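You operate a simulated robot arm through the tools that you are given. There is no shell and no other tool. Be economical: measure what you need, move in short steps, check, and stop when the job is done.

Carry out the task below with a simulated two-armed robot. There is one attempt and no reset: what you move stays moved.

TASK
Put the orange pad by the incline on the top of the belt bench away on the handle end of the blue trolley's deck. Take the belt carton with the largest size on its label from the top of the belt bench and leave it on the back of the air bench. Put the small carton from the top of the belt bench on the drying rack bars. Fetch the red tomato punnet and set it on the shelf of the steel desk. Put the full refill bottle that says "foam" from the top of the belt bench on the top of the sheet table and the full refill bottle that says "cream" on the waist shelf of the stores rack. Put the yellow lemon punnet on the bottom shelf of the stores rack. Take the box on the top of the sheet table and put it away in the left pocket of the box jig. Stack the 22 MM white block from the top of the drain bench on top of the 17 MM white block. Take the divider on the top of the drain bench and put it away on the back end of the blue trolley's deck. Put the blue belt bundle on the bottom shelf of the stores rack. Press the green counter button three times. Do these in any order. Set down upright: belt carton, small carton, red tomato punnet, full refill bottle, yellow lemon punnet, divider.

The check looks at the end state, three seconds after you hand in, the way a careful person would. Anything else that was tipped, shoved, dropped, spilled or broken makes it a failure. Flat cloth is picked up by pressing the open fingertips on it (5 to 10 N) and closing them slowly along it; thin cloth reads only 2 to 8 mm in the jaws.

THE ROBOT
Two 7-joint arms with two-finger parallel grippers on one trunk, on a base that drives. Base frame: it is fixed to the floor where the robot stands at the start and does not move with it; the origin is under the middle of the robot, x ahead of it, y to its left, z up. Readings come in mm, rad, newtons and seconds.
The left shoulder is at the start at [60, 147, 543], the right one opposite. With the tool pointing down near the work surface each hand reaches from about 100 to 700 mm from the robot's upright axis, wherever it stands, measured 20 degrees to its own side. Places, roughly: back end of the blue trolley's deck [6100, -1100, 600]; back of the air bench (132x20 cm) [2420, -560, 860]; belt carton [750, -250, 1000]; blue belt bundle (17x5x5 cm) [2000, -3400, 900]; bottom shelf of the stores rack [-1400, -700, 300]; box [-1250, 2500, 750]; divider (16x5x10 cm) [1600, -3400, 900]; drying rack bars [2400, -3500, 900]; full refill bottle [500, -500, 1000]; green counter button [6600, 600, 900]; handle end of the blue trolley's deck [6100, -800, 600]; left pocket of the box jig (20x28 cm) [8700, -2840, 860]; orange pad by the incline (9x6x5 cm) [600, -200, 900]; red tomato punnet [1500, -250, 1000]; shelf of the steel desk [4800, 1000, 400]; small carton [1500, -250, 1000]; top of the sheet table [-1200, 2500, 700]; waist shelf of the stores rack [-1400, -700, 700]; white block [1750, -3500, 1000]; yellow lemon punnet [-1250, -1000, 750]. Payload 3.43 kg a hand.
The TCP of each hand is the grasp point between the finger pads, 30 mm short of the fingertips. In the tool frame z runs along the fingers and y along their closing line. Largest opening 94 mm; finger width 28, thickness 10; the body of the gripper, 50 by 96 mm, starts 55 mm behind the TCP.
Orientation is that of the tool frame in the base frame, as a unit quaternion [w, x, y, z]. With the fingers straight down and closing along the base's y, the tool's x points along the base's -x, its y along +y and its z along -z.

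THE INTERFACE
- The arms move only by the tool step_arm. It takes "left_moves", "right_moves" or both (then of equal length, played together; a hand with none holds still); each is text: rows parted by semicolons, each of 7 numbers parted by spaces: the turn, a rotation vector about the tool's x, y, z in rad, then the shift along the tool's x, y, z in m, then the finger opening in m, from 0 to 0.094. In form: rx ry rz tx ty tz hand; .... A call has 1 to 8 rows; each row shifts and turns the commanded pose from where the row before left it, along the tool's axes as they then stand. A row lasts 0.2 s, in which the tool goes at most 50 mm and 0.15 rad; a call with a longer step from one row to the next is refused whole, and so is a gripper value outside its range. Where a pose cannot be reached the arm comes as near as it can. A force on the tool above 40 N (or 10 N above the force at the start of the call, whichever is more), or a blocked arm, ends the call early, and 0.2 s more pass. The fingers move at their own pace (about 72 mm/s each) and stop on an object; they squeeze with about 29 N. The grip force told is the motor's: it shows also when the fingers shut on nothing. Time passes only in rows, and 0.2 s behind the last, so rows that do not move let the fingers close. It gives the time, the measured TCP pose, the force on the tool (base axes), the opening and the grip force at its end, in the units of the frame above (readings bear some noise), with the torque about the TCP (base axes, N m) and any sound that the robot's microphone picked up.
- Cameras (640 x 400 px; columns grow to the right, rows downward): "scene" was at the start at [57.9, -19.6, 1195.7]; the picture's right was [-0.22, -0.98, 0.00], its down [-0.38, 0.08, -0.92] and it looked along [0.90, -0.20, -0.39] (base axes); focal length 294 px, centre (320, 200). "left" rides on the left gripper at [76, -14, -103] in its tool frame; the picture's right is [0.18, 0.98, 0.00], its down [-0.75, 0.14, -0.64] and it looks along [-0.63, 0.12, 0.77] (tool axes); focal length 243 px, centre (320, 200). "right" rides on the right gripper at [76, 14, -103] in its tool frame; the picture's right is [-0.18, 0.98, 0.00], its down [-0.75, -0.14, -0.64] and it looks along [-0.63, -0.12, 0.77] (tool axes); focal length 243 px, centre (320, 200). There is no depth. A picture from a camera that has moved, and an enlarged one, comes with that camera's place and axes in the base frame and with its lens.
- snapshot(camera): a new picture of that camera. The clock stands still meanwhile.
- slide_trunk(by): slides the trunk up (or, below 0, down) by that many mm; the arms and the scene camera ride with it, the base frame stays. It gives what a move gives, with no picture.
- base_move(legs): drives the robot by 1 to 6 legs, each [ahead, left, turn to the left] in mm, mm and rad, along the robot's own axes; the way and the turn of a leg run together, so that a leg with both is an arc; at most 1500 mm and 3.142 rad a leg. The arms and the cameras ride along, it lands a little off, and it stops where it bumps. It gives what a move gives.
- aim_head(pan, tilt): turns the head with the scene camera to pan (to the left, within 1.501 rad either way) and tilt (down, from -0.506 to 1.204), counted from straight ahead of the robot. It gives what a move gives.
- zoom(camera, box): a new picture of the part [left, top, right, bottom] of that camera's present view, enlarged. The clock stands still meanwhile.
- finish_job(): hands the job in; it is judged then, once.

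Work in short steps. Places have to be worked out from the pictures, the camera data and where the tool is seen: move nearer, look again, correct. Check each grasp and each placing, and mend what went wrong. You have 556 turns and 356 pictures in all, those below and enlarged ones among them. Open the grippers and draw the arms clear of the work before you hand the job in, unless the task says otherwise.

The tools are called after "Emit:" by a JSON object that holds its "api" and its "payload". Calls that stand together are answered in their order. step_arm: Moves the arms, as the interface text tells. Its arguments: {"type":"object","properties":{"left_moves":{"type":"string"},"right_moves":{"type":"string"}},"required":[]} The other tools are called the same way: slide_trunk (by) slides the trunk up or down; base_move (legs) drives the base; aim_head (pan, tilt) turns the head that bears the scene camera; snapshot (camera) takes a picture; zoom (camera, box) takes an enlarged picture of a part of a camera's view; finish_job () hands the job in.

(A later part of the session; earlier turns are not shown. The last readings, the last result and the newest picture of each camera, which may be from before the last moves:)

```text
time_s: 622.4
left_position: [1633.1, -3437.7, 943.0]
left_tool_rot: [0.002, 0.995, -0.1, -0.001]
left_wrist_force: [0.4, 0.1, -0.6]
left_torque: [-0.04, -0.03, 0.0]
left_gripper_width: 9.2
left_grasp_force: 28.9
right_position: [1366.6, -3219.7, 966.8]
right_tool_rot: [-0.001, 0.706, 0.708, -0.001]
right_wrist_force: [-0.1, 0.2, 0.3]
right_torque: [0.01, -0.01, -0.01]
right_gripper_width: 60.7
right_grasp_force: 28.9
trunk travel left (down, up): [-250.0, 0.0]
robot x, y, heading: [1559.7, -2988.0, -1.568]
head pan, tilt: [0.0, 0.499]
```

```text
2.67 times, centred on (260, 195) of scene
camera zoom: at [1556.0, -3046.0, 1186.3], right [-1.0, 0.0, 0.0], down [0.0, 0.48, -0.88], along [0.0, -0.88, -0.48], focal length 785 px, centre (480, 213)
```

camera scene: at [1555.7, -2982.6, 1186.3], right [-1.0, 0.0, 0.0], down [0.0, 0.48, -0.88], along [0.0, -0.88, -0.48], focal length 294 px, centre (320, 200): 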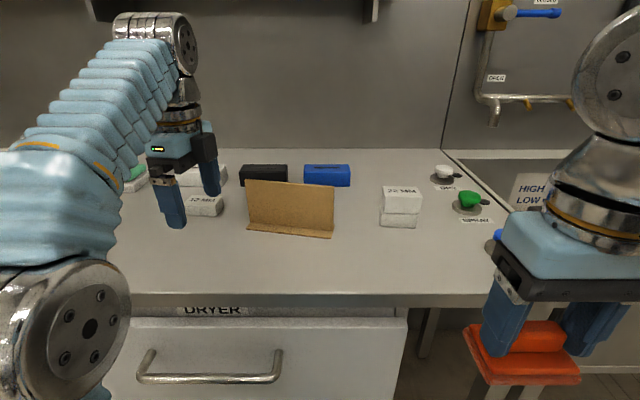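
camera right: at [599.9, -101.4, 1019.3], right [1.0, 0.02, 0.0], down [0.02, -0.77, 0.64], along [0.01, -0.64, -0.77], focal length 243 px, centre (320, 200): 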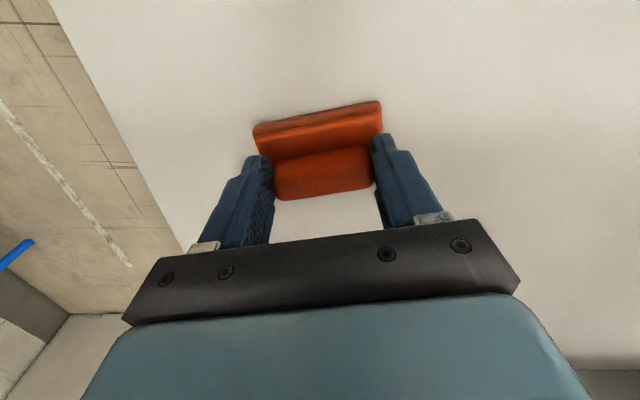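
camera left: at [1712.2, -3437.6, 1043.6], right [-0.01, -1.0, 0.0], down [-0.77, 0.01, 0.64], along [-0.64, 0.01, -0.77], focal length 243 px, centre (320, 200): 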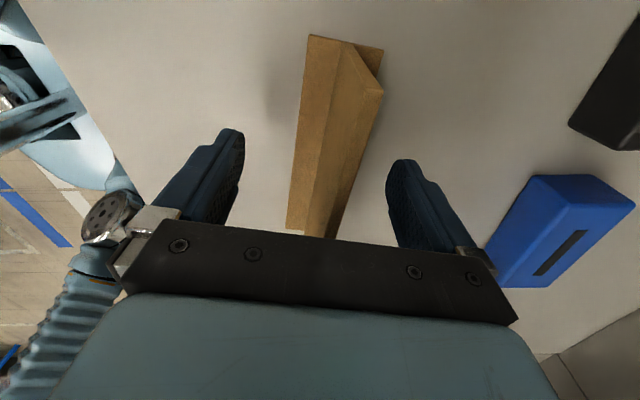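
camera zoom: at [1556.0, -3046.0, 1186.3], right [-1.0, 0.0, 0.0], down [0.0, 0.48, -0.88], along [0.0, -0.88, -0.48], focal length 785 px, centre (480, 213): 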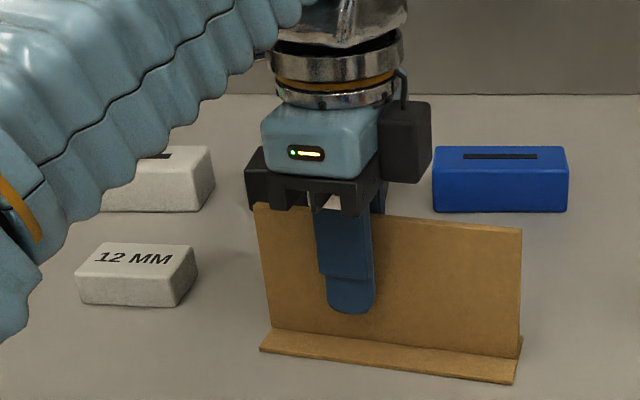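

Panel gripped (9 mm). Lift ~28 mm and back away with the base.

Emit:
{"api": "step_arm", "payload": {"left_moves": "0 0 0 0 0 -0.012 0; 0 0 0 0 0 -0.014 0; 0 0 0 0 0 0 0"}}

Emit:
{"api": "base_move", "payload": {"legs": [[-500, 0, 0]]}}

Emit:
{"api": "snapshot", "payload": {"camera": "scene"}}

```text
time_s: 623.2
left_position: [1632.6, -3438.4, 968.5]
left_tool_rot: [0.001, 0.995, -0.099, 0.0]
left_wrist_force: [0.7, -0.1, -0.6]
left_torque: [0.02, -0.01, 0.0]
left_gripper_width: 9.2
left_grasp_force: 29.1
right_position: [1366.1, -3219.1, 966.1]
right_tool_rot: [-0.001, 0.707, 0.708, 0.001]
right_wrist_force: [-0.8, 0.2, -1.1]
right_torque: [0.03, -0.02, 0.01]
right_gripper_width: 60.8
right_grasp_force: 29.0
trunk travel left (down, up): [-250.0, 0.0]
robot x, y, heading: [1558.5, -2984.5, -1.569]
head pan, tilt: [0.0, 0.499]
```

```text
time_s: 626.2
left_position: [1631.0, -2937.4, 968.4]
left_tool_rot: [0.001, 0.995, -0.098, 0.0]
left_wrist_force: [0.7, 0.4, -0.7]
left_torque: [0.02, -0.01, -0.01]
left_gripper_width: 9.4
left_grasp_force: 29.5
right_position: [1365.6, -2719.2, 966.7]
right_tool_rot: [-0.001, 0.706, 0.709, 0.0]
right_wrist_force: [0.2, -0.5, -0.8]
right_torque: [0.0, -0.04, 0.03]
right_gripper_width: 61.2
right_grasp_force: 29.0
trunk travel left (down, up): [-250.0, 0.0]
robot x, y, heading: [1560.0, -2483.6, -1.566]
head pan, tilt: [0.0, 0.499]
```

```text
118 pictures are left
camera scene: at [1553.9, -2545.3, 1186.3], right [-1.0, -0.01, 0.0], down [0.0, 0.48, -0.88], along [0.0, -0.88, -0.48], focal length 294 px, centre (320, 200)
```

scene: 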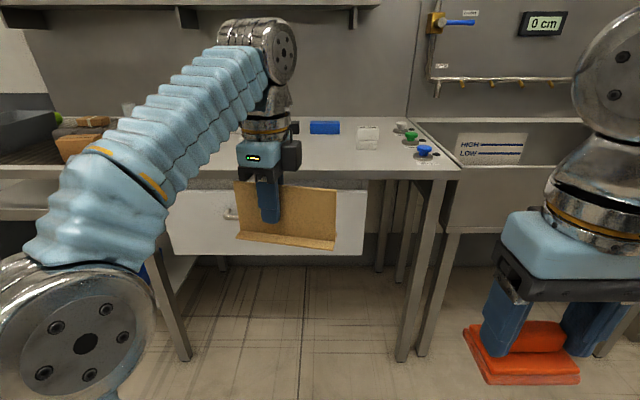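

Both trolley items in hand. Drive east along y≈-2000 to x≈6100 and turn to face the trolley (+y).

Emit:
{"api": "base_move", "payload": {"legs": [[-480, 0, 0], [0, 1200, 0], [0, 1200, 0], [0, 1200, 0], [0, 900, 0]]}}

Emit:
{"api": "base_move", "payload": {"legs": [[0, 0, 3.14]]}}

Emit:
{"api": "aim_head", "payload": {"pan": 0, "tilt": 0.45}}

Emit:
{"api": "snapshot", "payload": {"camera": "scene"}}

```text
time_s: 650.4
left_position: [6137.2, -2448.4, 967.5]
left_tool_rot: [0.001, 0.995, -0.102, -0.001]
left_wrist_force: [0.1, -0.7, -0.7]
left_torque: [0.02, -0.02, -0.02]
left_gripper_width: 9.2
left_grasp_force: 29.6
right_position: [5872.0, -2228.5, 967.2]
right_tool_rot: [-0.002, 0.708, 0.706, 0.0]
right_wrist_force: [0.3, -0.3, -0.4]
right_torque: [0.02, 0.0, 0.01]
right_gripper_width: 60.5
right_grasp_force: 29.4
trunk travel left (down, up): [-250.0, 0.0]
robot x, y, heading: [6065.9, -1998.4, -1.573]
head pan, tilt: [0.0, 0.499]
```

```text
time_s: 658.2
left_position: [5985.5, -1542.9, 968.9]
left_tool_rot: [0.001, 0.093, 0.996, 0.002]
left_wrist_force: [0.4, 0.0, -0.2]
left_torque: [-0.02, -0.01, -0.01]
left_gripper_width: 9.5
left_grasp_force: 28.9
right_position: [6254.9, -1758.8, 967.2]
right_tool_rot: [0.0, 0.712, -0.702, 0.001]
right_wrist_force: [0.4, -0.3, -0.2]
right_torque: [0.02, 0.01, -0.02]
right_gripper_width: 60.9
right_grasp_force: 28.6
trunk travel left (down, up): [-250.0, 0.0]
robot x, y, heading: [6065.1, -1998.8, 1.588]
head pan, tilt: [0.0, 0.499]
```

```text
time_s: 658.8
left_position: [5985.5, -1543.7, 967.6]
left_tool_rot: [0.001, 0.094, 0.996, 0.002]
left_wrist_force: [-0.2, 0.1, -0.5]
left_torque: [0.0, -0.01, -0.01]
left_gripper_width: 9.5
left_grasp_force: 29.1
right_position: [6255.8, -1757.8, 968.2]
right_tool_rot: [0.0, 0.713, -0.702, 0.002]
right_wrist_force: [-0.4, -0.2, -1.2]
right_torque: [-0.02, 0.0, 0.0]
right_gripper_width: 60.8
right_grasp_force: 28.6
trunk travel left (down, up): [-250.0, 0.0]
robot x, y, heading: [6063.7, -1995.7, 1.584]
head pan, tilt: [0.0, 0.45]
```

```text
117 pictures are left
camera scene: at [6061.4, -1933.0, 1190.7], right [1.0, 0.01, 0.0], down [0.01, -0.44, -0.9], along [-0.01, 0.9, -0.44], focal length 294 px, centre (320, 200)
```

scene: 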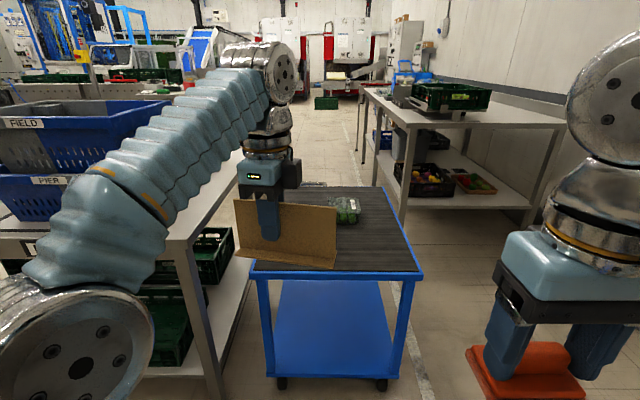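

The trolley deck is ahead; the divider hides part. Step left 250 mm to see the deck contents.

Emit:
{"api": "base_move", "payload": {"legs": [[0, 250, -0.014]]}}

Emit:
{"api": "snapshot", "payload": {"camera": "scene"}}

Emit:
{"api": "zoom", "payload": {"camera": "scene", "box": [280, 150, 520, 300]}}

```text
time_s: 660.7
left_position: [5740.6, -1543.5, 968.1]
left_tool_rot: [0.001, 0.099, 0.995, 0.002]
left_wrist_force: [-0.2, 0.2, -1.5]
left_torque: [-0.02, -0.01, 0.01]
left_gripper_width: 9.5
left_grasp_force: 28.9
right_position: [6006.4, -1763.7, 967.1]
right_tool_rot: [0.0, 0.708, -0.706, 0.0]
right_wrist_force: [-0.1, -0.8, -0.9]
right_torque: [0.04, 0.02, 0.01]
right_gripper_width: 60.9
right_grasp_force: 28.1
trunk travel left (down, up): [-250.0, 0.0]
robot x, y, heading: [5814.2, -1994.6, 1.569]
head pan, tilt: [0.0, 0.45]
```

```text
116 pictures are left
camera scene: at [5811.0, -1935.1, 1190.7], right [1.0, 0.0, 0.0], down [0.0, -0.44, -0.9], along [0.0, 0.9, -0.44], focal length 294 px, centre (320, 200)
```

scene: 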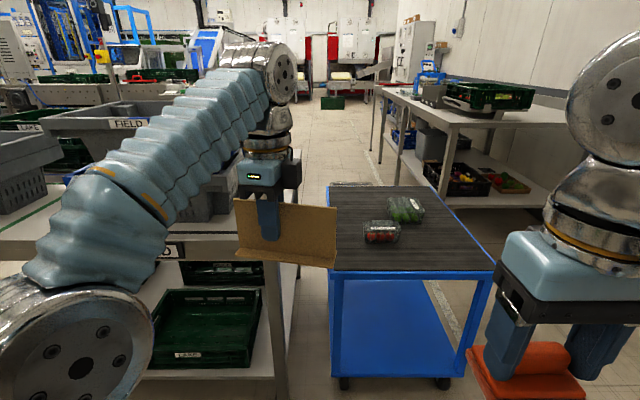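

```text
2.67 times, centred on (400, 225) of scene
camera zoom: at [5811.0, -1935.1, 1190.7], right [1.0, 0.0, 0.0], down [0.0, -0.44, -0.9], along [0.0, 0.9, -0.44], focal length 785 px, centre (107, 133)
```

zoom: 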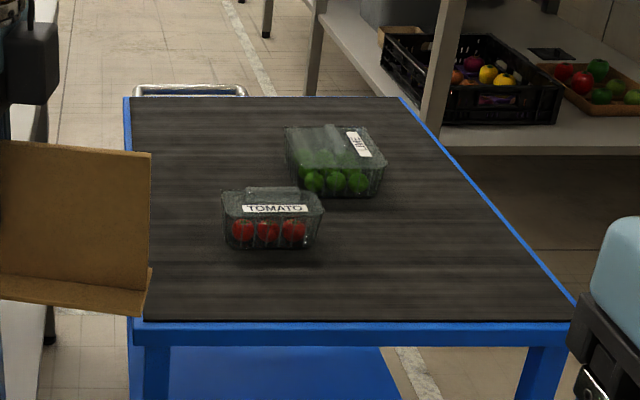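

The crate table's corner is too close on this side, but the trolley's east side is free (wall at x≈7390). I'll go round and approach it facing -x from about (6800,-930).

Emit:
{"api": "base_move", "payload": {"legs": [[0, -980, 0], [1060, 0, 0]]}}

Emit:
{"api": "base_move", "payload": {"legs": [[0, 0, 1.57]]}}

Emit:
{"api": "aim_head", "payload": {"pan": 0, "tilt": 0.6}}

Emit:
{"api": "snapshot", "payload": {"camera": "scene"}}

```text
time_s: 670.8
left_position: [6701.8, -469.9, 967.8]
left_tool_rot: [0.002, 0.098, 0.995, 0.002]
left_wrist_force: [-0.8, 0.7, -0.1]
left_torque: [0.03, 0.02, -0.02]
left_gripper_width: 9.6
left_grasp_force: 28.7
right_position: [6968.5, -688.8, 968.0]
right_tool_rot: [0.001, 0.709, -0.706, 0.001]
right_wrist_force: [-0.3, -0.3, -0.7]
right_torque: [-0.03, -0.01, -0.02]
right_gripper_width: 60.9
right_grasp_force: 29.2
trunk travel left (down, up): [-250.0, 0.0]
robot x, y, heading: [6777.8, -922.2, 1.575]
head pan, tilt: [0.0, 0.45]
```

```text
time_s: 675.0
left_position: [6324.6, -1000.9, 967.6]
left_tool_rot: [-0.001, -0.637, 0.771, 0.002]
left_wrist_force: [0.3, -0.3, -0.9]
left_torque: [-0.01, 0.0, -0.02]
left_gripper_width: 9.1
left_grasp_force: 29.1
right_position: [6543.2, -733.4, 967.2]
right_tool_rot: [0.001, 1.0, 0.005, 0.001]
right_wrist_force: [-0.3, -0.2, -0.2]
right_torque: [0.0, 0.0, -0.03]
right_gripper_width: 60.8
right_grasp_force: 28.9
trunk travel left (down, up): [-250.0, 0.0]
robot x, y, heading: [6779.1, -923.8, -3.128]
head pan, tilt: [0.0, 0.45]
```

```text
time_s: 675.8
left_position: [6325.2, -1001.1, 968.0]
left_tool_rot: [-0.001, -0.637, 0.771, 0.001]
left_wrist_force: [-0.2, -0.1, -0.6]
left_torque: [0.0, 0.0, 0.01]
left_gripper_width: 9.5
left_grasp_force: 28.8
right_position: [6542.0, -733.5, 966.4]
right_tool_rot: [0.0, 1.0, 0.005, 0.0]
right_wrist_force: [-1.0, 0.1, -1.1]
right_torque: [-0.02, 0.02, 0.02]
right_gripper_width: 60.9
right_grasp_force: 28.7
trunk travel left (down, up): [-250.0, 0.0]
robot x, y, heading: [6781.4, -920.2, -3.129]
head pan, tilt: [0.0, 0.6]
```

```text
114 pictures are left
camera scene: at [6716.8, -923.3, 1177.2], right [-0.01, 1.0, 0.0], down [0.56, 0.01, -0.83], along [-0.83, -0.01, -0.56], focal length 294 px, centre (320, 200)
```

scene: 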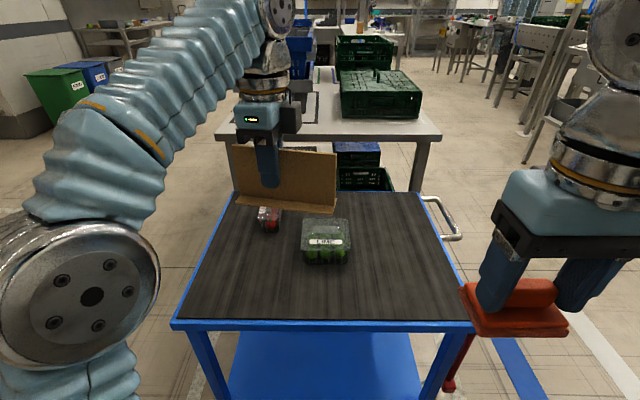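

Clear view: deck x 5866–6366, y -1219…-618, z≈629, handle on the north side. Place the divider at the south (back) end, centre ≈(6230,-1105): base left 122, forward 95, then lower.

Emit:
{"api": "base_move", "payload": {"legs": [[95, 122, -0.013]]}}

Emit:
{"api": "step_arm", "payload": {"left_moves": "0 0 0 0 0 0.045 0; 0 0 0 0 0 0.045 0; 0 0 0 0 0 0.045 0; 0 0 0 0 0 0.045 0; 0 0 0 0 0 0.04 0; 0 0 0 0 0 0 0"}}

Emit:
{"api": "snapshot", "payload": {"camera": "scene"}}

```text
time_s: 677.1
left_position: [6229.1, -1116.7, 968.9]
left_tool_rot: [0.0, -0.632, 0.775, 0.002]
left_wrist_force: [0.6, 0.0, 0.9]
left_torque: [-0.02, 0.04, 0.02]
left_gripper_width: 9.4
left_grasp_force: 29.2
right_position: [6450.2, -851.7, 967.8]
right_tool_rot: [0.0, 1.0, -0.001, 0.001]
right_wrist_force: [0.1, 0.3, 0.4]
right_torque: [-0.01, 0.01, -0.01]
right_gripper_width: 60.9
right_grasp_force: 29.3
trunk travel left (down, up): [-250.0, 0.0]
robot x, y, heading: [6684.4, -1046.2, 3.14]
head pan, tilt: [0.0, 0.6]
```

```text
time_s: 678.5
left_position: [6229.5, -1115.2, 748.7]
left_tool_rot: [-0.001, -0.632, 0.775, 0.002]
left_wrist_force: [0.1, -0.2, -0.3]
left_torque: [-0.02, 0.0, 0.01]
left_gripper_width: 9.4
left_grasp_force: 29.4
right_position: [6450.4, -851.6, 967.3]
right_tool_rot: [-0.001, 1.0, -0.001, 0.001]
right_wrist_force: [0.6, 0.0, -0.7]
right_torque: [0.03, -0.01, 0.02]
right_gripper_width: 60.6
right_grasp_force: 28.9
trunk travel left (down, up): [-250.0, 0.0]
robot x, y, heading: [6686.1, -1043.8, 3.142]
head pan, tilt: [0.0, 0.6]
```

```text
113 pictures are left
camera scene: at [6622.4, -1044.0, 1177.2], right [0.0, 1.0, 0.0], down [0.57, 0.0, -0.82], along [-0.82, 0.0, -0.57], focal length 294 px, centre (320, 200)
```

scene: 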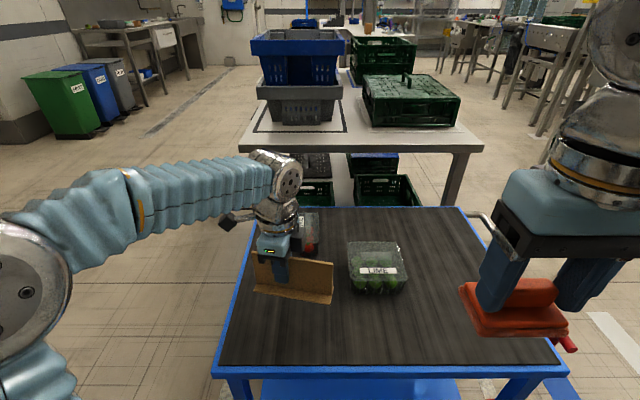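

Positions are fine. Lower on.

Emit:
{"api": "step_arm", "payload": {"left_moves": "0 0 0 0 0 0.015 0; 0 0 0 0 0 0.015 0; 0 0 0 0 0 0.008 0"}}

Emit:
{"api": "step_arm", "payload": {"left_moves": "0 0 0 0 0 0.003 0; 0 0 0 0 0 0.003 0"}}

```text
time_s: 679.3
left_position: [6227.8, -1115.8, 710.5]
left_tool_rot: [-0.001, -0.633, 0.774, 0.003]
left_wrist_force: [-0.2, -0.8, 0.1]
left_torque: [-0.03, 0.0, 0.03]
left_gripper_width: 9.5
left_grasp_force: 28.8
right_position: [6449.8, -851.1, 967.6]
right_tool_rot: [-0.001, 1.0, -0.001, 0.001]
right_wrist_force: [-0.1, 0.5, -0.2]
right_torque: [0.0, 0.01, 0.01]
right_gripper_width: 60.9
right_grasp_force: 29.3
trunk travel left (down, up): [-250.0, 0.0]
robot x, y, heading: [6684.2, -1046.9, 3.139]
head pan, tilt: [0.0, 0.6]
```

```text
time_s: 679.9
left_position: [6228.7, -1116.3, 705.1]
left_tool_rot: [0.0, -0.632, 0.775, 0.002]
left_wrist_force: [0.7, 0.1, -0.8]
left_torque: [0.0, -0.02, 0.01]
left_gripper_width: 9.5
left_grasp_force: 29.3
right_position: [6449.3, -850.7, 967.1]
right_tool_rot: [-0.001, 1.0, -0.001, 0.0]
right_wrist_force: [-1.0, -0.2, -0.5]
right_torque: [-0.01, 0.0, -0.03]
right_gripper_width: 61.0
right_grasp_force: 29.2
trunk travel left (down, up): [-250.0, 0.0]
robot x, y, heading: [6683.1, -1046.2, 3.139]
head pan, tilt: [0.0, 0.6]
```

Emit:
{"api": "step_arm", "payload": {"left_moves": "0 0 0 0 0 0.003 0; 0 0 0 0 0 0.003 0"}}

Emit:
{"api": "step_arm", "payload": {"left_moves": "0 0 0 0 0 0.002 0; 0 0 0 0 0 0.002 0"}}

Emit:
{"api": "zoom", "payload": {"camera": "scene", "box": [200, 200, 440, 350]}}

```text
time_s: 680.5
left_position: [6228.8, -1116.0, 698.3]
left_tool_rot: [-0.001, -0.632, 0.775, 0.002]
left_wrist_force: [0.2, 0.1, 0.7]
left_torque: [0.0, -0.02, 0.01]
left_gripper_width: 9.3
left_grasp_force: 28.5
right_position: [6451.6, -851.8, 967.0]
right_tool_rot: [-0.001, 1.0, -0.001, 0.001]
right_wrist_force: [-0.9, 0.6, -0.5]
right_torque: [-0.04, 0.0, 0.01]
right_gripper_width: 60.7
right_grasp_force: 28.7
trunk travel left (down, up): [-250.0, 0.0]
robot x, y, heading: [6685.4, -1045.1, 3.142]
head pan, tilt: [0.0, 0.6]
```

```text
time_s: 681.1
left_position: [6227.7, -1116.0, 694.0]
left_tool_rot: [0.0, -0.632, 0.775, 0.002]
left_wrist_force: [0.0, 0.2, 0.3]
left_torque: [-0.07, 0.0, 0.01]
left_gripper_width: 9.3
left_grasp_force: 29.1
right_position: [6449.7, -851.1, 966.8]
right_tool_rot: [0.0, 1.0, 0.0, 0.001]
right_wrist_force: [0.3, -0.3, -0.8]
right_torque: [0.02, -0.03, 0.0]
right_gripper_width: 61.2
right_grasp_force: 29.0
trunk travel left (down, up): [-250.0, 0.0]
robot x, y, heading: [6684.7, -1044.9, 3.14]
head pan, tilt: [0.0, 0.6]
```

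```text
2.67 times, centred on (320, 275) of scene
camera zoom: at [6622.5, -1044.0, 1177.2], right [0.0, 1.0, 0.0], down [0.57, 0.0, -0.82], along [-0.82, 0.0, -0.57], focal length 785 px, centre (320, 0)
```

zoom: 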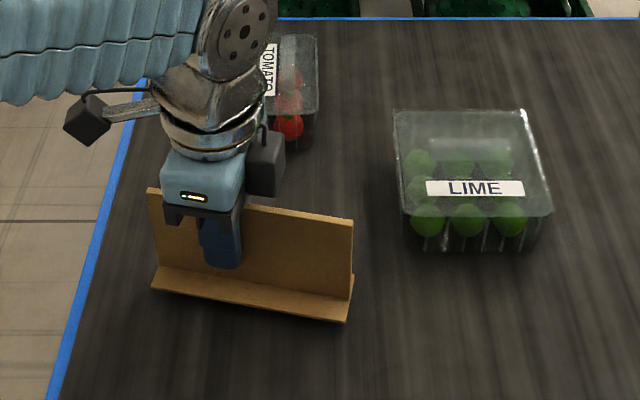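

Emit:
{"api": "step_arm", "payload": {"left_moves": "0 0 0 0 0 0.002 0; 0 0 0 0 0 0.001 0"}}

```text
time_s: 681.7
left_position: [6228.2, -1116.3, 691.9]
left_tool_rot: [-0.001, -0.632, 0.775, 0.001]
left_wrist_force: [0.9, 0.1, 0.0]
left_torque: [-0.03, 0.02, -0.01]
left_gripper_width: 9.7
left_grasp_force: 29.8
right_position: [6448.6, -851.1, 967.9]
right_tool_rot: [-0.001, 1.0, -0.001, 0.001]
right_wrist_force: [-1.1, 0.0, -0.3]
right_torque: [0.01, -0.04, -0.01]
right_gripper_width: 61.0
right_grasp_force: 28.9
trunk travel left (down, up): [-250.0, 0.0]
robot x, y, heading: [6682.2, -1043.2, 3.139]
head pan, tilt: [0.0, 0.6]
```

Emit:
{"api": "step_arm", "payload": {"left_moves": "0 0 0 0 0 0.002 0; 0 0 0 0 0 0.002 0"}}

```text
time_s: 682.3
left_position: [6229.6, -1116.3, 687.1]
left_tool_rot: [0.0, -0.631, 0.776, 0.002]
left_wrist_force: [0.2, -0.2, -0.4]
left_torque: [-0.03, -0.02, -0.02]
left_gripper_width: 9.4
left_grasp_force: 29.3
right_position: [6450.7, -851.3, 968.7]
right_tool_rot: [-0.001, 1.0, -0.001, 0.001]
right_wrist_force: [0.8, 0.7, -1.1]
right_torque: [-0.02, 0.01, 0.02]
right_gripper_width: 61.2
right_grasp_force: 29.0
trunk travel left (down, up): [-250.0, 0.0]
robot x, y, heading: [6683.6, -1046.0, 3.138]
head pan, tilt: [0.0, 0.6]
```

Emit:
{"api": "step_arm", "payload": {"left_moves": "0 0 0 0 0 0.003 0; 0 0 0 0 0 0.003 0"}}

```text
time_s: 682.9
left_position: [6229.1, -1116.1, 681.8]
left_tool_rot: [-0.001, -0.632, 0.775, 0.003]
left_wrist_force: [-1.1, -0.6, 5.2]
left_torque: [0.39, -0.18, 0.0]
left_gripper_width: 9.6
left_grasp_force: 28.6
right_position: [6450.9, -852.3, 966.4]
right_tool_rot: [-0.001, 1.0, -0.001, 0.001]
right_wrist_force: [0.7, -0.1, 0.9]
right_torque: [0.0, 0.05, 0.01]
right_gripper_width: 60.8
right_grasp_force: 28.6
trunk travel left (down, up): [-250.0, 0.0]
robot x, y, heading: [6685.3, -1043.9, 3.144]
head pan, tilt: [0.0, 0.6]
```

Contact (deck ≈617). Open and rise straight up.

Emit:
{"api": "step_arm", "payload": {"left_moves": "0 0 0 0 0 0 0.04; 0 0 0 0 0 0 0.05; 0 0 0 0 0 -0.03 0.05; 0 0 0 0 0 -0.045 0.05; 0 0 0 0 0 -0.045 0.05; 0 0 0 0 0 -0.045 0.05; 0 0 0 0 0 -0.045 0.05"}}

Emit:
{"api": "snapshot", "payload": {"camera": "scene"}}

```text
time_s: 684.5
left_position: [6230.0, -1116.1, 892.4]
left_tool_rot: [0.0, -0.631, 0.776, 0.001]
left_wrist_force: [0.5, 0.0, 0.8]
left_torque: [-0.04, 0.0, -0.01]
left_gripper_width: 50.0
left_grasp_force: 0.1
right_position: [6450.4, -851.8, 966.4]
right_tool_rot: [-0.002, 1.0, -0.001, 0.0]
right_wrist_force: [0.1, -0.8, -1.0]
right_torque: [-0.02, 0.01, 0.01]
right_gripper_width: 60.9
right_grasp_force: 28.7
trunk travel left (down, up): [-250.0, 0.0]
robot x, y, heading: [6683.5, -1043.9, 3.136]
head pan, tilt: [0.0, 0.6]
```

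```text
111 pictures are left
camera scene: at [6622.5, -1044.0, 1177.1], right [0.0, 1.0, 0.0], down [0.57, 0.0, -0.82], along [-0.82, 0.0, -0.57], focal length 294 px, centre (320, 200)
```

scene: 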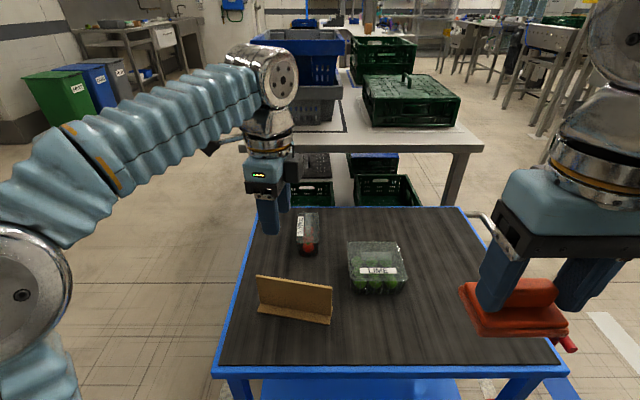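

The divider stands at the back end. Now the pad to the handle (north) end: base right 140, forward 80, then extend and lower the right hand.

Emit:
{"api": "base_move", "payload": {"legs": [[80, -140, 0]]}}

Emit:
{"api": "step_arm", "payload": {"right_moves": "0 0 0 -0.045 0 0.02 0.04; 0 0 0 -0.045 0 0.02 0.04; 0 0 0 -0.045 0 0.02 0.04; 0 0 0 -0.04 0 0.025 0.04; 0 0 0 0 0 0.045 0.04; 0 0 0 0 0 0.045 0.04; 0 0 0 0 0 0.045 0.04; 0 0 0 0 0 0.03 0.04"}}

Emit:
{"api": "snapshot", "payload": {"camera": "scene"}}

```text
time_s: 686.0
left_position: [6150.1, -974.8, 890.5]
left_tool_rot: [-0.001, -0.631, 0.776, 0.002]
left_wrist_force: [-0.5, 0.0, -0.8]
left_torque: [-0.02, 0.01, 0.0]
left_gripper_width: 49.9
left_grasp_force: 0.0
right_position: [6370.6, -709.9, 966.9]
right_tool_rot: [-0.001, 1.0, -0.002, 0.001]
right_wrist_force: [0.2, -0.4, 0.3]
right_torque: [0.02, 0.0, -0.01]
right_gripper_width: 60.9
right_grasp_force: 28.6
trunk travel left (down, up): [-250.0, 0.0]
robot x, y, heading: [6602.7, -906.4, 3.142]
head pan, tilt: [0.0, 0.6]
```

```text
time_s: 687.8
left_position: [6149.6, -974.6, 891.1]
left_tool_rot: [-0.001, -0.631, 0.775, 0.002]
left_wrist_force: [1.0, 0.7, 0.7]
left_torque: [0.02, 0.01, 0.01]
left_gripper_width: 50.2
left_grasp_force: 0.0
right_position: [6195.7, -709.2, 714.6]
right_tool_rot: [0.0, 1.0, -0.001, 0.001]
right_wrist_force: [0.2, -0.4, 0.1]
right_torque: [-0.02, 0.01, 0.01]
right_gripper_width: 60.6
right_grasp_force: 29.0
trunk travel left (down, up): [-250.0, 0.0]
robot x, y, heading: [6602.9, -903.2, 3.139]
head pan, tilt: [0.0, 0.6]
```

```text
110 pictures are left
camera scene: at [6542.2, -902.6, 1177.2], right [0.0, 1.0, 0.0], down [0.57, 0.0, -0.82], along [-0.82, 0.0, -0.57], focal length 294 px, centre (320, 200)
```

scene: 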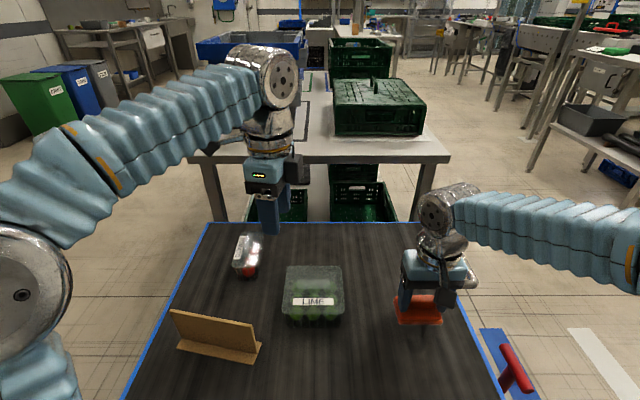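

Emit:
{"api": "step_arm", "payload": {"right_moves": "0 0 0 0 0 0.015 0.04; 0 0 0 0 0 0.015 0.04; 0 0 0 0 0 0.004 0.04"}}

Emit:
{"api": "step_arm", "payload": {"right_moves": "0 0 0 0 0 0.003 0.04; 0 0 0 0 0 0.003 0.04"}}

```text
time_s: 688.6
left_position: [6149.6, -975.6, 890.2]
left_tool_rot: [-0.001, -0.631, 0.775, 0.001]
left_wrist_force: [0.1, 0.1, -0.3]
left_torque: [-0.02, -0.03, 0.01]
left_gripper_width: 50.0
left_grasp_force: 0.0
right_position: [6194.8, -710.3, 682.5]
right_tool_rot: [0.0, 1.0, -0.002, 0.001]
right_wrist_force: [0.8, -0.5, -0.7]
right_torque: [-0.02, 0.0, 0.03]
right_gripper_width: 60.8
right_grasp_force: 28.5
trunk travel left (down, up): [-250.0, 0.0]
robot x, y, heading: [6606.6, -902.5, 3.137]
head pan, tilt: [0.0, 0.6]
```

```text
time_s: 689.2
left_position: [6149.9, -975.0, 890.6]
left_tool_rot: [0.0, -0.632, 0.775, 0.002]
left_wrist_force: [0.0, -0.4, -0.1]
left_torque: [0.0, -0.01, -0.01]
left_gripper_width: 49.8
left_grasp_force: 0.1
right_position: [6196.5, -709.0, 677.7]
right_tool_rot: [-0.001, 1.0, -0.002, 0.001]
right_wrist_force: [1.2, 0.2, 1.6]
right_torque: [-0.06, 0.02, 0.03]
right_gripper_width: 61.1
right_grasp_force: 29.4
trunk travel left (down, up): [-250.0, 0.0]
robot x, y, heading: [6600.6, -906.6, 3.142]
head pan, tilt: [0.0, 0.6]
```

Emit:
{"api": "step_arm", "payload": {"right_moves": "0 0 0 0 0 0.0015 0.04; 0 0 0 0 0 0.0015 0.04"}}

```text
time_s: 689.8
left_position: [6150.4, -974.7, 891.2]
left_tool_rot: [-0.001, -0.631, 0.776, 0.003]
left_wrist_force: [0.3, 0.6, -0.2]
left_torque: [-0.01, 0.01, 0.02]
left_gripper_width: 49.8
left_grasp_force: 0.1
right_position: [6196.2, -708.4, 676.4]
right_tool_rot: [-0.001, 1.0, -0.001, -0.002]
right_wrist_force: [0.0, 1.2, 26.3]
right_torque: [0.04, 0.16, -0.03]
right_gripper_width: 61.2
right_grasp_force: 28.9
trunk travel left (down, up): [-250.0, 0.0]
robot x, y, heading: [6603.9, -905.6, 3.143]
head pan, tilt: [0.0, 0.6]
```

Contact. Open, rise, and check both placements.

Emit:
{"api": "step_arm", "payload": {"right_moves": "0 0 0 0 0 -0.002 0.04; 0 0 0 0 0 0 0.09; 0 0 0 0 0 0 0.09; 0 0 0 0 0 -0.03 0.09; 0 0 0 0 0 -0.045 0.09; 0 0 0 0 0 -0.045 0.09; 0 0 0 0.02 0 -0.045 0.09; 0 0 0 0.03 0 -0.04 0.09"}}

Emit:
{"api": "base_move", "payload": {"legs": [[-250, 0, 0]]}}

Emit:
{"api": "snapshot", "payload": {"camera": "scene"}}

```text
time_s: 691.6
left_position: [6149.2, -975.5, 890.5]
left_tool_rot: [-0.001, -0.631, 0.775, 0.002]
left_wrist_force: [-0.6, 0.1, 0.2]
left_torque: [-0.01, -0.05, -0.01]
left_gripper_width: 50.3
left_grasp_force: 0.0
right_position: [6245.3, -710.5, 882.5]
right_tool_rot: [0.0, 1.0, -0.001, 0.001]
right_wrist_force: [-1.0, -0.3, 0.3]
right_torque: [0.0, 0.01, 0.05]
right_gripper_width: 90.2
right_grasp_force: 0.0
trunk travel left (down, up): [-250.0, 0.0]
robot x, y, heading: [6604.7, -903.1, 3.143]
head pan, tilt: [0.0, 0.6]
```

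```text
time_s: 693.4
left_position: [6402.0, -976.6, 890.7]
left_tool_rot: [-0.001, -0.632, 0.775, 0.002]
left_wrist_force: [0.1, 0.5, -0.3]
left_torque: [-0.03, -0.03, 0.01]
left_gripper_width: 50.2
left_grasp_force: 0.1
right_position: [6495.8, -710.4, 882.0]
right_tool_rot: [-0.001, 1.0, -0.001, 0.001]
right_wrist_force: [0.3, 0.6, 0.2]
right_torque: [-0.02, 0.02, -0.01]
right_gripper_width: 90.1
right_grasp_force: 0.1
trunk travel left (down, up): [-250.0, 0.0]
robot x, y, heading: [6854.7, -906.2, 3.138]
head pan, tilt: [0.0, 0.6]
```

```text
109 pictures are left
camera scene: at [6793.1, -902.9, 1177.2], right [0.0, 1.0, 0.0], down [0.57, 0.0, -0.82], along [-0.82, 0.0, -0.57], focal length 294 px, centre (320, 200)
```

scene: 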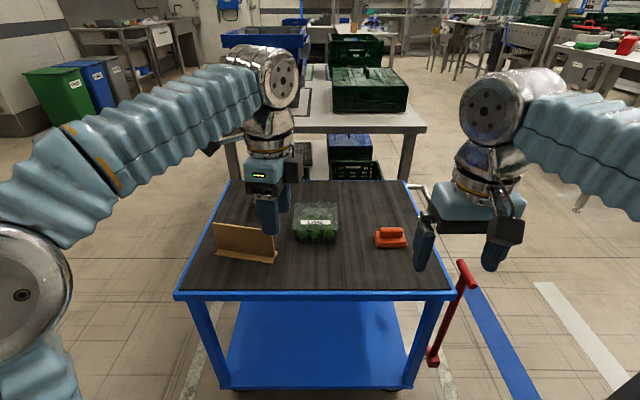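

Both trolley items are good. Restore the left wrist, then drive back round to the belt bench for the tomato punnet.

Emit:
{"api": "step_arm", "payload": {"left_moves": "0 0 -0.148 0 0 0 0.09; 0 0 -0.148 0 0 0 0.09; 0 0 -0.148 0 0 0 0.09; 0 0 -0.148 0 0 0 0.09; 0 0 -0.148 0 0 0 0.09; 0 0 -0.148 0 0 0 0.09; 0 0 -0.148 0 0 0 0.09; 0 0 -0.148 0 0 0 0.09", "right_moves": "0 0 0 0 0 -0.01 0.09; 0 0 0 0 0 -0.01 0.09; 0 0 0 0 0 -0.01 0.09; 0 0 0 0 0 -0.01 0.09; 0 0 0 0 0 -0.01 0.09; 0 0 0 0 0 -0.01 0.09; 0 0 0 0 0 -0.01 0.09; 0 0 0 0 0 -0.01 0.09"}}

Emit:
{"api": "step_arm", "payload": {"left_moves": "0 0 -0.148 0 0 -0.02 0.09; 0 0 -0.148 0 0 -0.02 0.09; 0 0 -0.148 0 0 -0.02 0.09; 0 0 -0.148 0 0 -0.015 0.09; 0 0 0 0.04 0.02 0 0.09; 0 0 0 0.04 0.02 0 0.09"}}

Emit:
{"api": "base_move", "payload": {"legs": [[0, 1110, 0], [1500, 0, 0], [1500, 0, 0], [0, -1300, 0], [0, -1260, 0]]}}

Emit:
{"api": "base_move", "payload": {"legs": [[1200, 0, 0], [1050, 0, 0], [0, 0, 1.57]]}}

```text
time_s: 695.2
left_position: [6399.8, -977.3, 890.9]
left_tool_rot: [-0.001, 0.957, -0.289, -0.002]
left_wrist_force: [-0.1, -0.1, 0.5]
left_torque: [0.0, -0.03, -0.02]
left_gripper_width: 89.8
left_grasp_force: 0.0
right_position: [6496.8, -710.9, 961.1]
right_tool_rot: [-0.001, 1.0, -0.001, 0.002]
right_wrist_force: [0.9, -0.3, 0.6]
right_torque: [-0.05, 0.01, 0.03]
right_gripper_width: 90.1
right_grasp_force: 0.0
trunk travel left (down, up): [-250.0, 0.0]
robot x, y, heading: [6854.2, -902.0, 3.147]
head pan, tilt: [0.0, 0.6]
```

```text
time_s: 696.6
left_position: [6480.9, -1016.2, 965.8]
left_tool_rot: [-0.001, 1.0, 0.002, -0.002]
left_wrist_force: [0.0, 0.9, -0.7]
left_torque: [0.0, 0.02, -0.02]
left_gripper_width: 89.8
left_grasp_force: 0.0
right_position: [6495.7, -710.7, 961.3]
right_tool_rot: [0.0, 1.0, -0.001, 0.001]
right_wrist_force: [-0.3, 0.1, 0.2]
right_torque: [0.01, -0.01, -0.05]
right_gripper_width: 89.9
right_grasp_force: 0.1
trunk travel left (down, up): [-250.0, 0.0]
robot x, y, heading: [6853.3, -903.0, 3.14]
head pan, tilt: [0.0, 0.6]
```

```text
time_s: 728.4
left_position: [3536.9, 470.9, 965.5]
left_tool_rot: [0.0, 1.0, -0.008, -0.003]
left_wrist_force: [0.2, 0.2, 0.7]
left_torque: [0.03, 0.0, -0.02]
left_gripper_width: 90.1
left_grasp_force: 0.1
right_position: [3557.2, 775.2, 961.2]
right_tool_rot: [-0.001, 1.0, -0.009, 0.001]
right_wrist_force: [0.3, 0.7, 0.4]
right_torque: [-0.01, 0.03, -0.01]
right_gripper_width: 89.9
right_grasp_force: 0.0
trunk travel left (down, up): [-250.0, 0.0]
robot x, y, heading: [3912.4, 575.2, 3.127]
head pan, tilt: [0.0, 0.6]
```

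```text
time_s: 743.3
left_position: [1768.2, 245.4, 966.0]
left_tool_rot: [0.0, 0.715, 0.699, -0.001]
left_wrist_force: [0.8, 0.3, 0.1]
left_torque: [0.01, -0.02, -0.02]
left_gripper_width: 89.9
left_grasp_force: 0.1
right_position: [1461.6, 268.8, 961.3]
right_tool_rot: [-0.001, 0.716, 0.698, 0.0]
right_wrist_force: [-0.1, 0.2, -0.1]
right_torque: [-0.01, -0.03, -0.01]
right_gripper_width: 89.8
right_grasp_force: 0.0
trunk travel left (down, up): [-250.0, 0.0]
robot x, y, heading: [1664.4, 623.5, -1.596]
head pan, tilt: [0.0, 0.6]
```

Emit:
{"api": "base_move", "payload": {"legs": [[200, -120, 0.025]]}}

Emit:
{"api": "aim_head", "payload": {"pan": -0.2, "tilt": 0.55}}

Emit:
{"api": "snapshot", "payload": {"camera": "scene"}}

Emit:
{"api": "zoom", "payload": {"camera": "scene", "box": [290, 140, 418, 220]}}

```text
time_s: 745.1
left_position: [1654.2, 50.4, 965.1]
left_tool_rot: [0.001, 0.706, 0.708, -0.002]
left_wrist_force: [-0.3, -0.8, 0.4]
left_torque: [-0.04, -0.01, -0.01]
left_gripper_width: 89.9
left_grasp_force: 0.0
right_position: [1348.2, 67.1, 961.3]
right_tool_rot: [-0.001, 0.708, 0.706, 0.0]
right_wrist_force: [-0.2, 0.6, -0.2]
right_torque: [-0.02, 0.01, -0.02]
right_gripper_width: 90.2
right_grasp_force: 0.0
trunk travel left (down, up): [-250.0, 0.0]
robot x, y, heading: [1542.6, 424.2, -1.573]
head pan, tilt: [0.0, 0.6]
```

```text
time_s: 745.8
left_position: [1654.5, 50.0, 966.6]
left_tool_rot: [0.001, 0.707, 0.707, -0.001]
left_wrist_force: [-0.6, -0.3, -0.6]
left_torque: [0.02, 0.01, 0.02]
left_gripper_width: 90.0
left_grasp_force: 0.0
right_position: [1349.4, 65.7, 962.8]
right_tool_rot: [-0.002, 0.708, 0.706, 0.0]
right_wrist_force: [-0.9, 0.1, -0.9]
right_torque: [-0.02, 0.04, 0.01]
right_gripper_width: 90.1
right_grasp_force: 0.0
trunk travel left (down, up): [-250.0, 0.0]
robot x, y, heading: [1540.1, 425.1, -1.569]
head pan, tilt: [-0.201, 0.55]
```

```text
108 pictures are left
camera scene: at [1521.4, 365.9, 1181.7], right [-0.98, 0.2, 0.0], down [0.1, 0.51, -0.85], along [-0.17, -0.84, -0.52], focal length 294 px, centre (320, 200)
```

scene: 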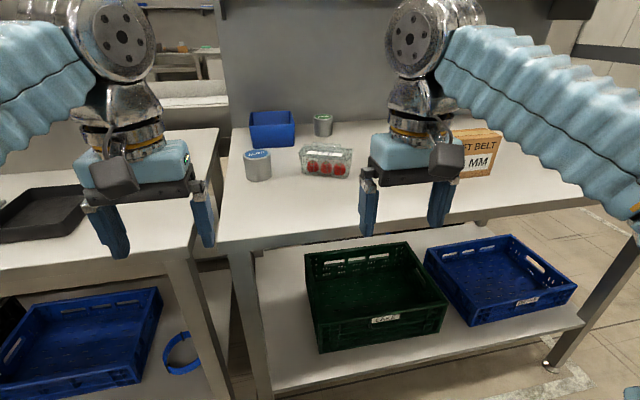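

```text
5.00 times, centred on (354, 180) of scene
camera zoom: at [1521.4, 365.9, 1181.7], right [-0.98, 0.2, 0.0], down [0.1, 0.51, -0.85], along [-0.17, -0.84, -0.52], focal length 1472 px, centre (150, 300)
```

zoom: 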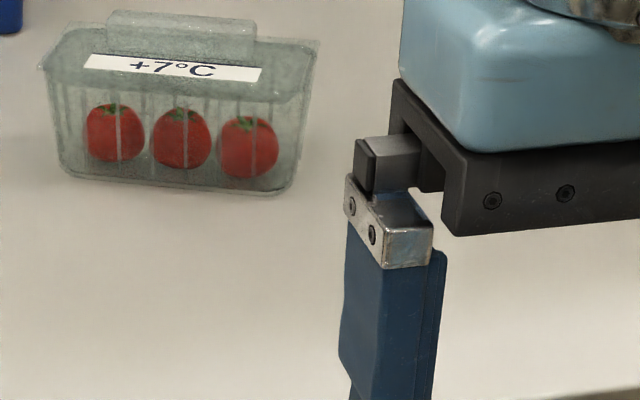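

Tomato punnet's rib centre ≈(1381,-262), front facing ~21° off; lid ≈919. I'll yaw the right hand +0.37 and pitch it 60°, then approach along its normal.

Emit:
{"api": "step_arm", "payload": {"right_moves": "0 0 0.125 0 0 0 0.094; 0 0 0.125 0 0 0 0.094; 0 0 0.12 0 0 0 0.094; 0 -0.15 0 0 0 0 0.094; 0 -0.15 0 0 0 0 0.094; 0 -0.15 0 0 0 0 0.094; 0 -0.15 0 0 0 0 0.094; 0 -0.15 0 0 0 0 0.094"}}

Emit:
{"api": "step_arm", "payload": {"right_moves": "0 -0.15 0 -0.01 0 0.02 0.094; 0 -0.147 0 -0.01 0 0.02 0.094; 0 0 0 0 0 0 0.094"}}

Emit:
{"api": "snapshot", "payload": {"camera": "right"}}

```text
time_s: 747.6
left_position: [1653.2, 50.1, 965.7]
left_tool_rot: [0.001, 0.706, 0.708, -0.002]
left_wrist_force: [-0.5, 0.8, 0.2]
left_torque: [-0.01, -0.01, 0.0]
left_gripper_width: 90.0
left_grasp_force: 0.0
right_position: [1348.2, 63.6, 962.9]
right_tool_rot: [0.205, 0.769, 0.524, -0.303]
right_wrist_force: [0.7, -0.6, 0.5]
right_torque: [0.03, -0.03, 0.03]
right_gripper_width: 94.1
right_grasp_force: 0.1
trunk travel left (down, up): [-250.0, 0.0]
robot x, y, heading: [1539.2, 426.6, -1.578]
head pan, tilt: [-0.201, 0.55]
```

```text
time_s: 748.4
left_position: [1653.6, 49.6, 965.3]
left_tool_rot: [0.001, 0.706, 0.708, -0.002]
left_wrist_force: [-0.4, 0.7, 1.3]
left_torque: [0.04, -0.01, -0.01]
left_gripper_width: 90.0
left_grasp_force: 0.1
right_position: [1333.5, 25.0, 949.1]
right_tool_rot: [0.281, 0.715, 0.488, -0.414]
right_wrist_force: [-0.4, -0.1, 0.6]
right_torque: [0.0, 0.02, 0.0]
right_gripper_width: 93.9
right_grasp_force: 0.0
trunk travel left (down, up): [-250.0, 0.0]
robot x, y, heading: [1539.5, 423.3, -1.571]
head pan, tilt: [-0.201, 0.55]
```

```text
106 pictures are left
camera right: at [1391.9, 138.9, 934.6], right [0.88, -0.44, 0.16], down [-0.06, 0.22, 0.97], along [-0.47, -0.87, 0.16], focal length 243 px, centre (320, 200)
```

right: 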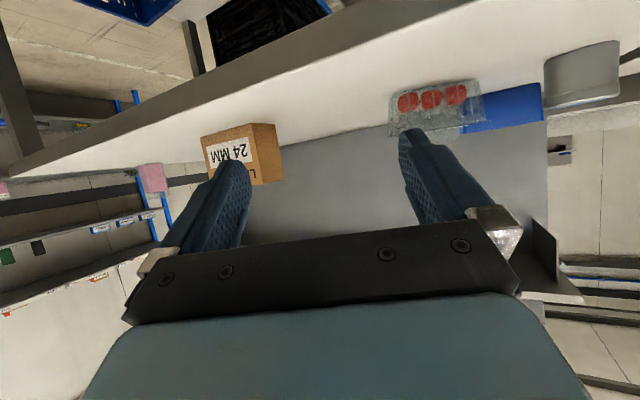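

Emit:
{"api": "base_move", "payload": {"legs": [[91, 124, 0]]}}

Emit:
{"api": "snapshot", "payload": {"camera": "right"}}

Emit:
{"api": "snapshot", "payload": {"camera": "scene"}}

```text
time_s: 749.8
left_position: [1777.6, -40.4, 965.4]
left_tool_rot: [0.0, 0.707, 0.707, -0.002]
left_wrist_force: [-0.3, -0.6, -0.6]
left_torque: [0.0, 0.0, 0.0]
left_gripper_width: 90.0
left_grasp_force: 0.1
right_position: [1455.8, -65.0, 949.4]
right_tool_rot: [0.282, 0.715, 0.488, -0.413]
right_wrist_force: [0.0, 0.5, 0.8]
right_torque: [0.03, 0.04, 0.03]
right_gripper_width: 93.7
right_grasp_force: 0.0
trunk travel left (down, up): [-250.0, 0.0]
robot x, y, heading: [1665.3, 333.3, -1.575]
head pan, tilt: [-0.201, 0.55]
```

```text
105 pictures are left
camera right: at [1515.2, 48.5, 934.9], right [0.88, -0.44, 0.16], down [-0.07, 0.22, 0.97], along [-0.47, -0.87, 0.16], focal length 243 px, centre (320, 200)
```

right: 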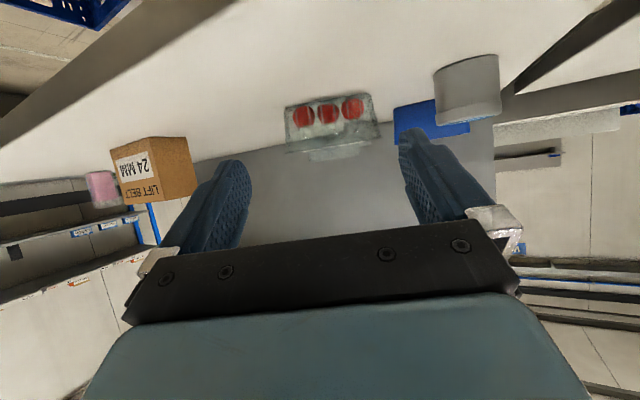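

```text
104 pictures are left
camera scene: at [1644.7, 275.5, 1181.7], right [-0.98, 0.2, 0.0], down [0.11, 0.51, -0.85], along [-0.17, -0.84, -0.52], focal length 294 px, centre (320, 200)
```

scene: 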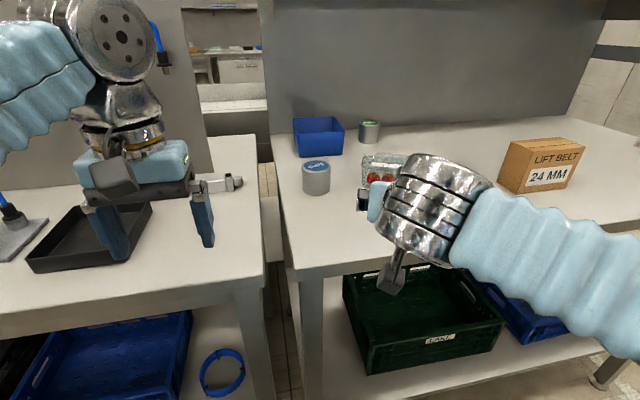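

Emit:
{"api": "zoom", "payload": {"camera": "right", "box": [270, 80, 398, 160]}}

```text
5.00 times, centred on (334, 120) of right
camera zoom: at [1515.2, 48.5, 934.9], right [0.88, -0.44, 0.16], down [-0.07, 0.22, 0.97], along [-0.47, -0.87, 0.16], focal length 1213 px, centre (250, 600)
```

zoom: 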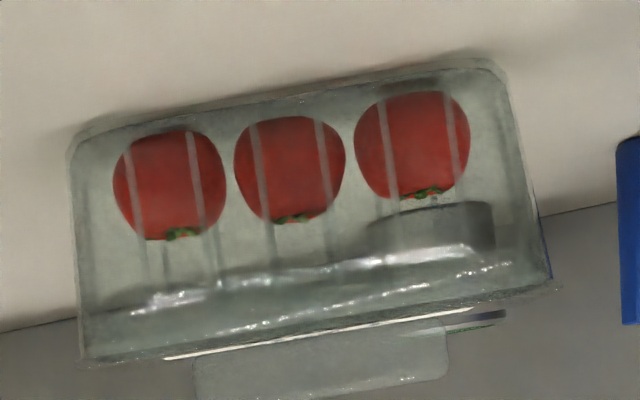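

Aligned within 2 mm; 200 mm to go. Base takes 107 mm along the approach, the arm the rest.

Emit:
{"api": "base_move", "payload": {"legs": [[100, -39, 0]]}}

Emit:
{"api": "step_arm", "payload": {"right_moves": "0 0 0 -0.0178 0.002 0.0309 0.094; 0 0 0 -0.0178 0 0.0309 0.094; 0 0 0 0 0 0 0.094"}}

Emit:
{"api": "zoom", "payload": {"camera": "right", "box": [180, 40, 460, 215]}}

```text
time_s: 751.0
left_position: [1738.4, -138.5, 965.6]
left_tool_rot: [0.001, 0.707, 0.707, -0.002]
left_wrist_force: [-0.9, 0.7, -0.8]
left_torque: [-0.03, -0.03, -0.01]
left_gripper_width: 90.1
left_grasp_force: 0.1
right_position: [1416.8, -163.1, 949.4]
right_tool_rot: [0.281, 0.715, 0.489, -0.413]
right_wrist_force: [0.3, 0.8, -0.2]
right_torque: [-0.01, 0.0, 0.02]
right_gripper_width: 94.1
right_grasp_force: 0.1
trunk travel left (down, up): [-250.0, 0.0]
robot x, y, heading: [1622.3, 235.8, -1.571]
head pan, tilt: [-0.201, 0.55]
```

```text
time_s: 751.8
left_position: [1737.4, -139.1, 964.7]
left_tool_rot: [0.0, 0.706, 0.708, -0.002]
left_wrist_force: [-0.6, 0.7, 0.1]
left_torque: [0.01, -0.02, 0.03]
left_gripper_width: 90.1
left_grasp_force: 0.1
right_position: [1392.9, -231.7, 948.2]
right_tool_rot: [0.281, 0.716, 0.489, -0.412]
right_wrist_force: [0.0, -0.2, 0.7]
right_torque: [0.02, -0.01, 0.01]
right_gripper_width: 93.7
right_grasp_force: 0.1
trunk travel left (down, up): [-250.0, 0.0]
robot x, y, heading: [1624.2, 235.0, -1.575]
head pan, tilt: [-0.201, 0.55]
```

```text
2.29 times, centred on (320, 128) of right
camera zoom: at [1452.0, -118.4, 934.2], right [0.88, -0.44, 0.16], down [-0.07, 0.22, 0.97], along [-0.47, -0.87, 0.16], focal length 555 px, centre (320, 366)
```

zoom: 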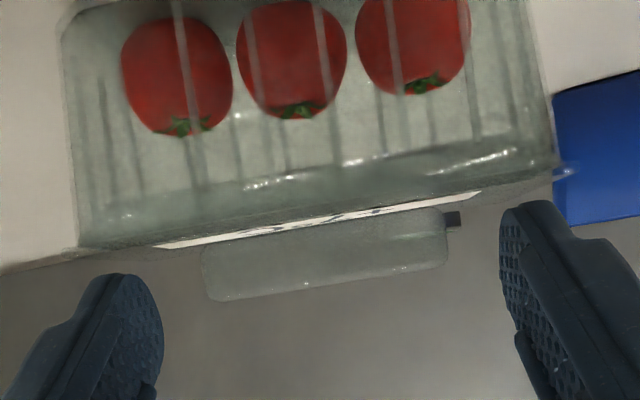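

Height is right (fingers ~3 mm above the lid). Advance 24 mm and close on the rib.

Emit:
{"api": "step_arm", "payload": {"right_moves": "0 0 0 -0.006 0 0.0104 0.094; 0 0 0 -0.0055 0 0.0108 0.094; 0 0 0 0 0 0 0.06; 0 0 0 0 0 0 0.05; 0 0 0 0 0 0 0.05; 0 0 0 0 0 0 0.05"}}

Emit:
{"api": "zoom", "payload": {"camera": "right", "box": [180, 40, 460, 215]}}

```text
time_s: 753.2
left_position: [1738.6, -139.4, 964.4]
left_tool_rot: [0.0, 0.706, 0.708, -0.002]
left_wrist_force: [0.2, -0.2, 1.0]
left_torque: [-0.01, -0.03, -0.03]
left_gripper_width: 90.0
left_grasp_force: 0.1
right_position: [1384.0, -254.2, 948.5]
right_tool_rot: [0.281, 0.715, 0.489, -0.413]
right_wrist_force: [0.6, 0.0, 1.2]
right_torque: [0.02, 0.1, -0.03]
right_gripper_width: 69.2
right_grasp_force: 29.0
trunk travel left (down, up): [-250.0, 0.0]
robot x, y, heading: [1628.1, 234.6, -1.574]
head pan, tilt: [-0.201, 0.55]
```

```text
2.29 times, centred on (320, 128) of right
camera zoom: at [1442.8, -140.5, 933.6], right [0.88, -0.44, 0.16], down [-0.07, 0.22, 0.97], along [-0.47, -0.87, 0.16], focal length 555 px, centre (320, 366)
```

zoom: 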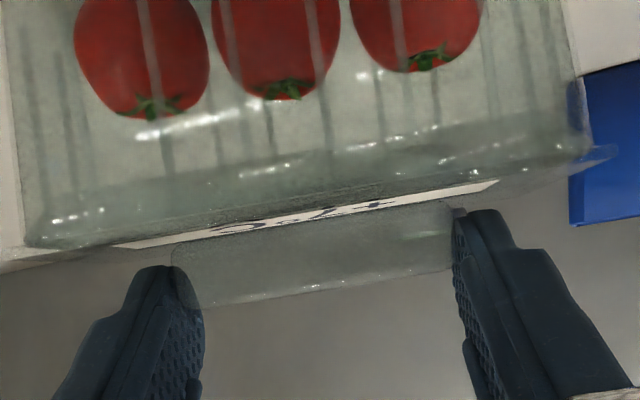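

Gripped. Lift 25 mm slowly and check.

Emit:
{"api": "step_arm", "payload": {"right_moves": "0 0 0 -0.0052 0 -0.003 0.05; 0 0 0 -0.0087 0 -0.005 0.05; 0 0 0 -0.0087 0 -0.005 0.05; 0 0 0 0.02 0 -0.0346 0.05; 0 0 0 0.02 0 -0.0346 0.05"}}

Emit:
{"api": "snapshot", "payload": {"camera": "right"}}

```text
time_s: 754.4
left_position: [1737.4, -140.8, 965.0]
left_tool_rot: [0.001, 0.706, 0.708, -0.002]
left_wrist_force: [-0.9, 0.2, 0.7]
left_torque: [0.02, 0.03, 0.0]
left_gripper_width: 90.0
left_grasp_force: 0.1
right_position: [1414.4, -180.2, 975.4]
right_tool_rot: [0.281, 0.716, 0.488, -0.412]
right_wrist_force: [-0.1, -0.9, -1.0]
right_torque: [0.02, 0.01, 0.0]
right_gripper_width: 69.6
right_grasp_force: 28.5
trunk travel left (down, up): [-250.0, 0.0]
robot x, y, heading: [1623.0, 236.6, -1.568]
head pan, tilt: [-0.201, 0.55]
```

```text
100 pictures are left
camera right: at [1472.7, -66.3, 960.6], right [0.88, -0.44, 0.16], down [-0.07, 0.22, 0.97], along [-0.47, -0.87, 0.16], focal length 243 px, centre (320, 200)
```

right: 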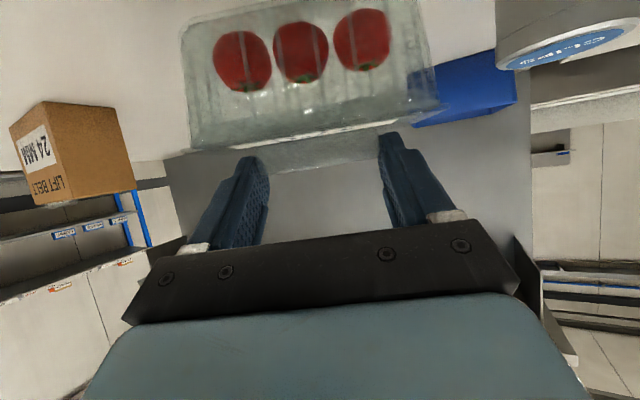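

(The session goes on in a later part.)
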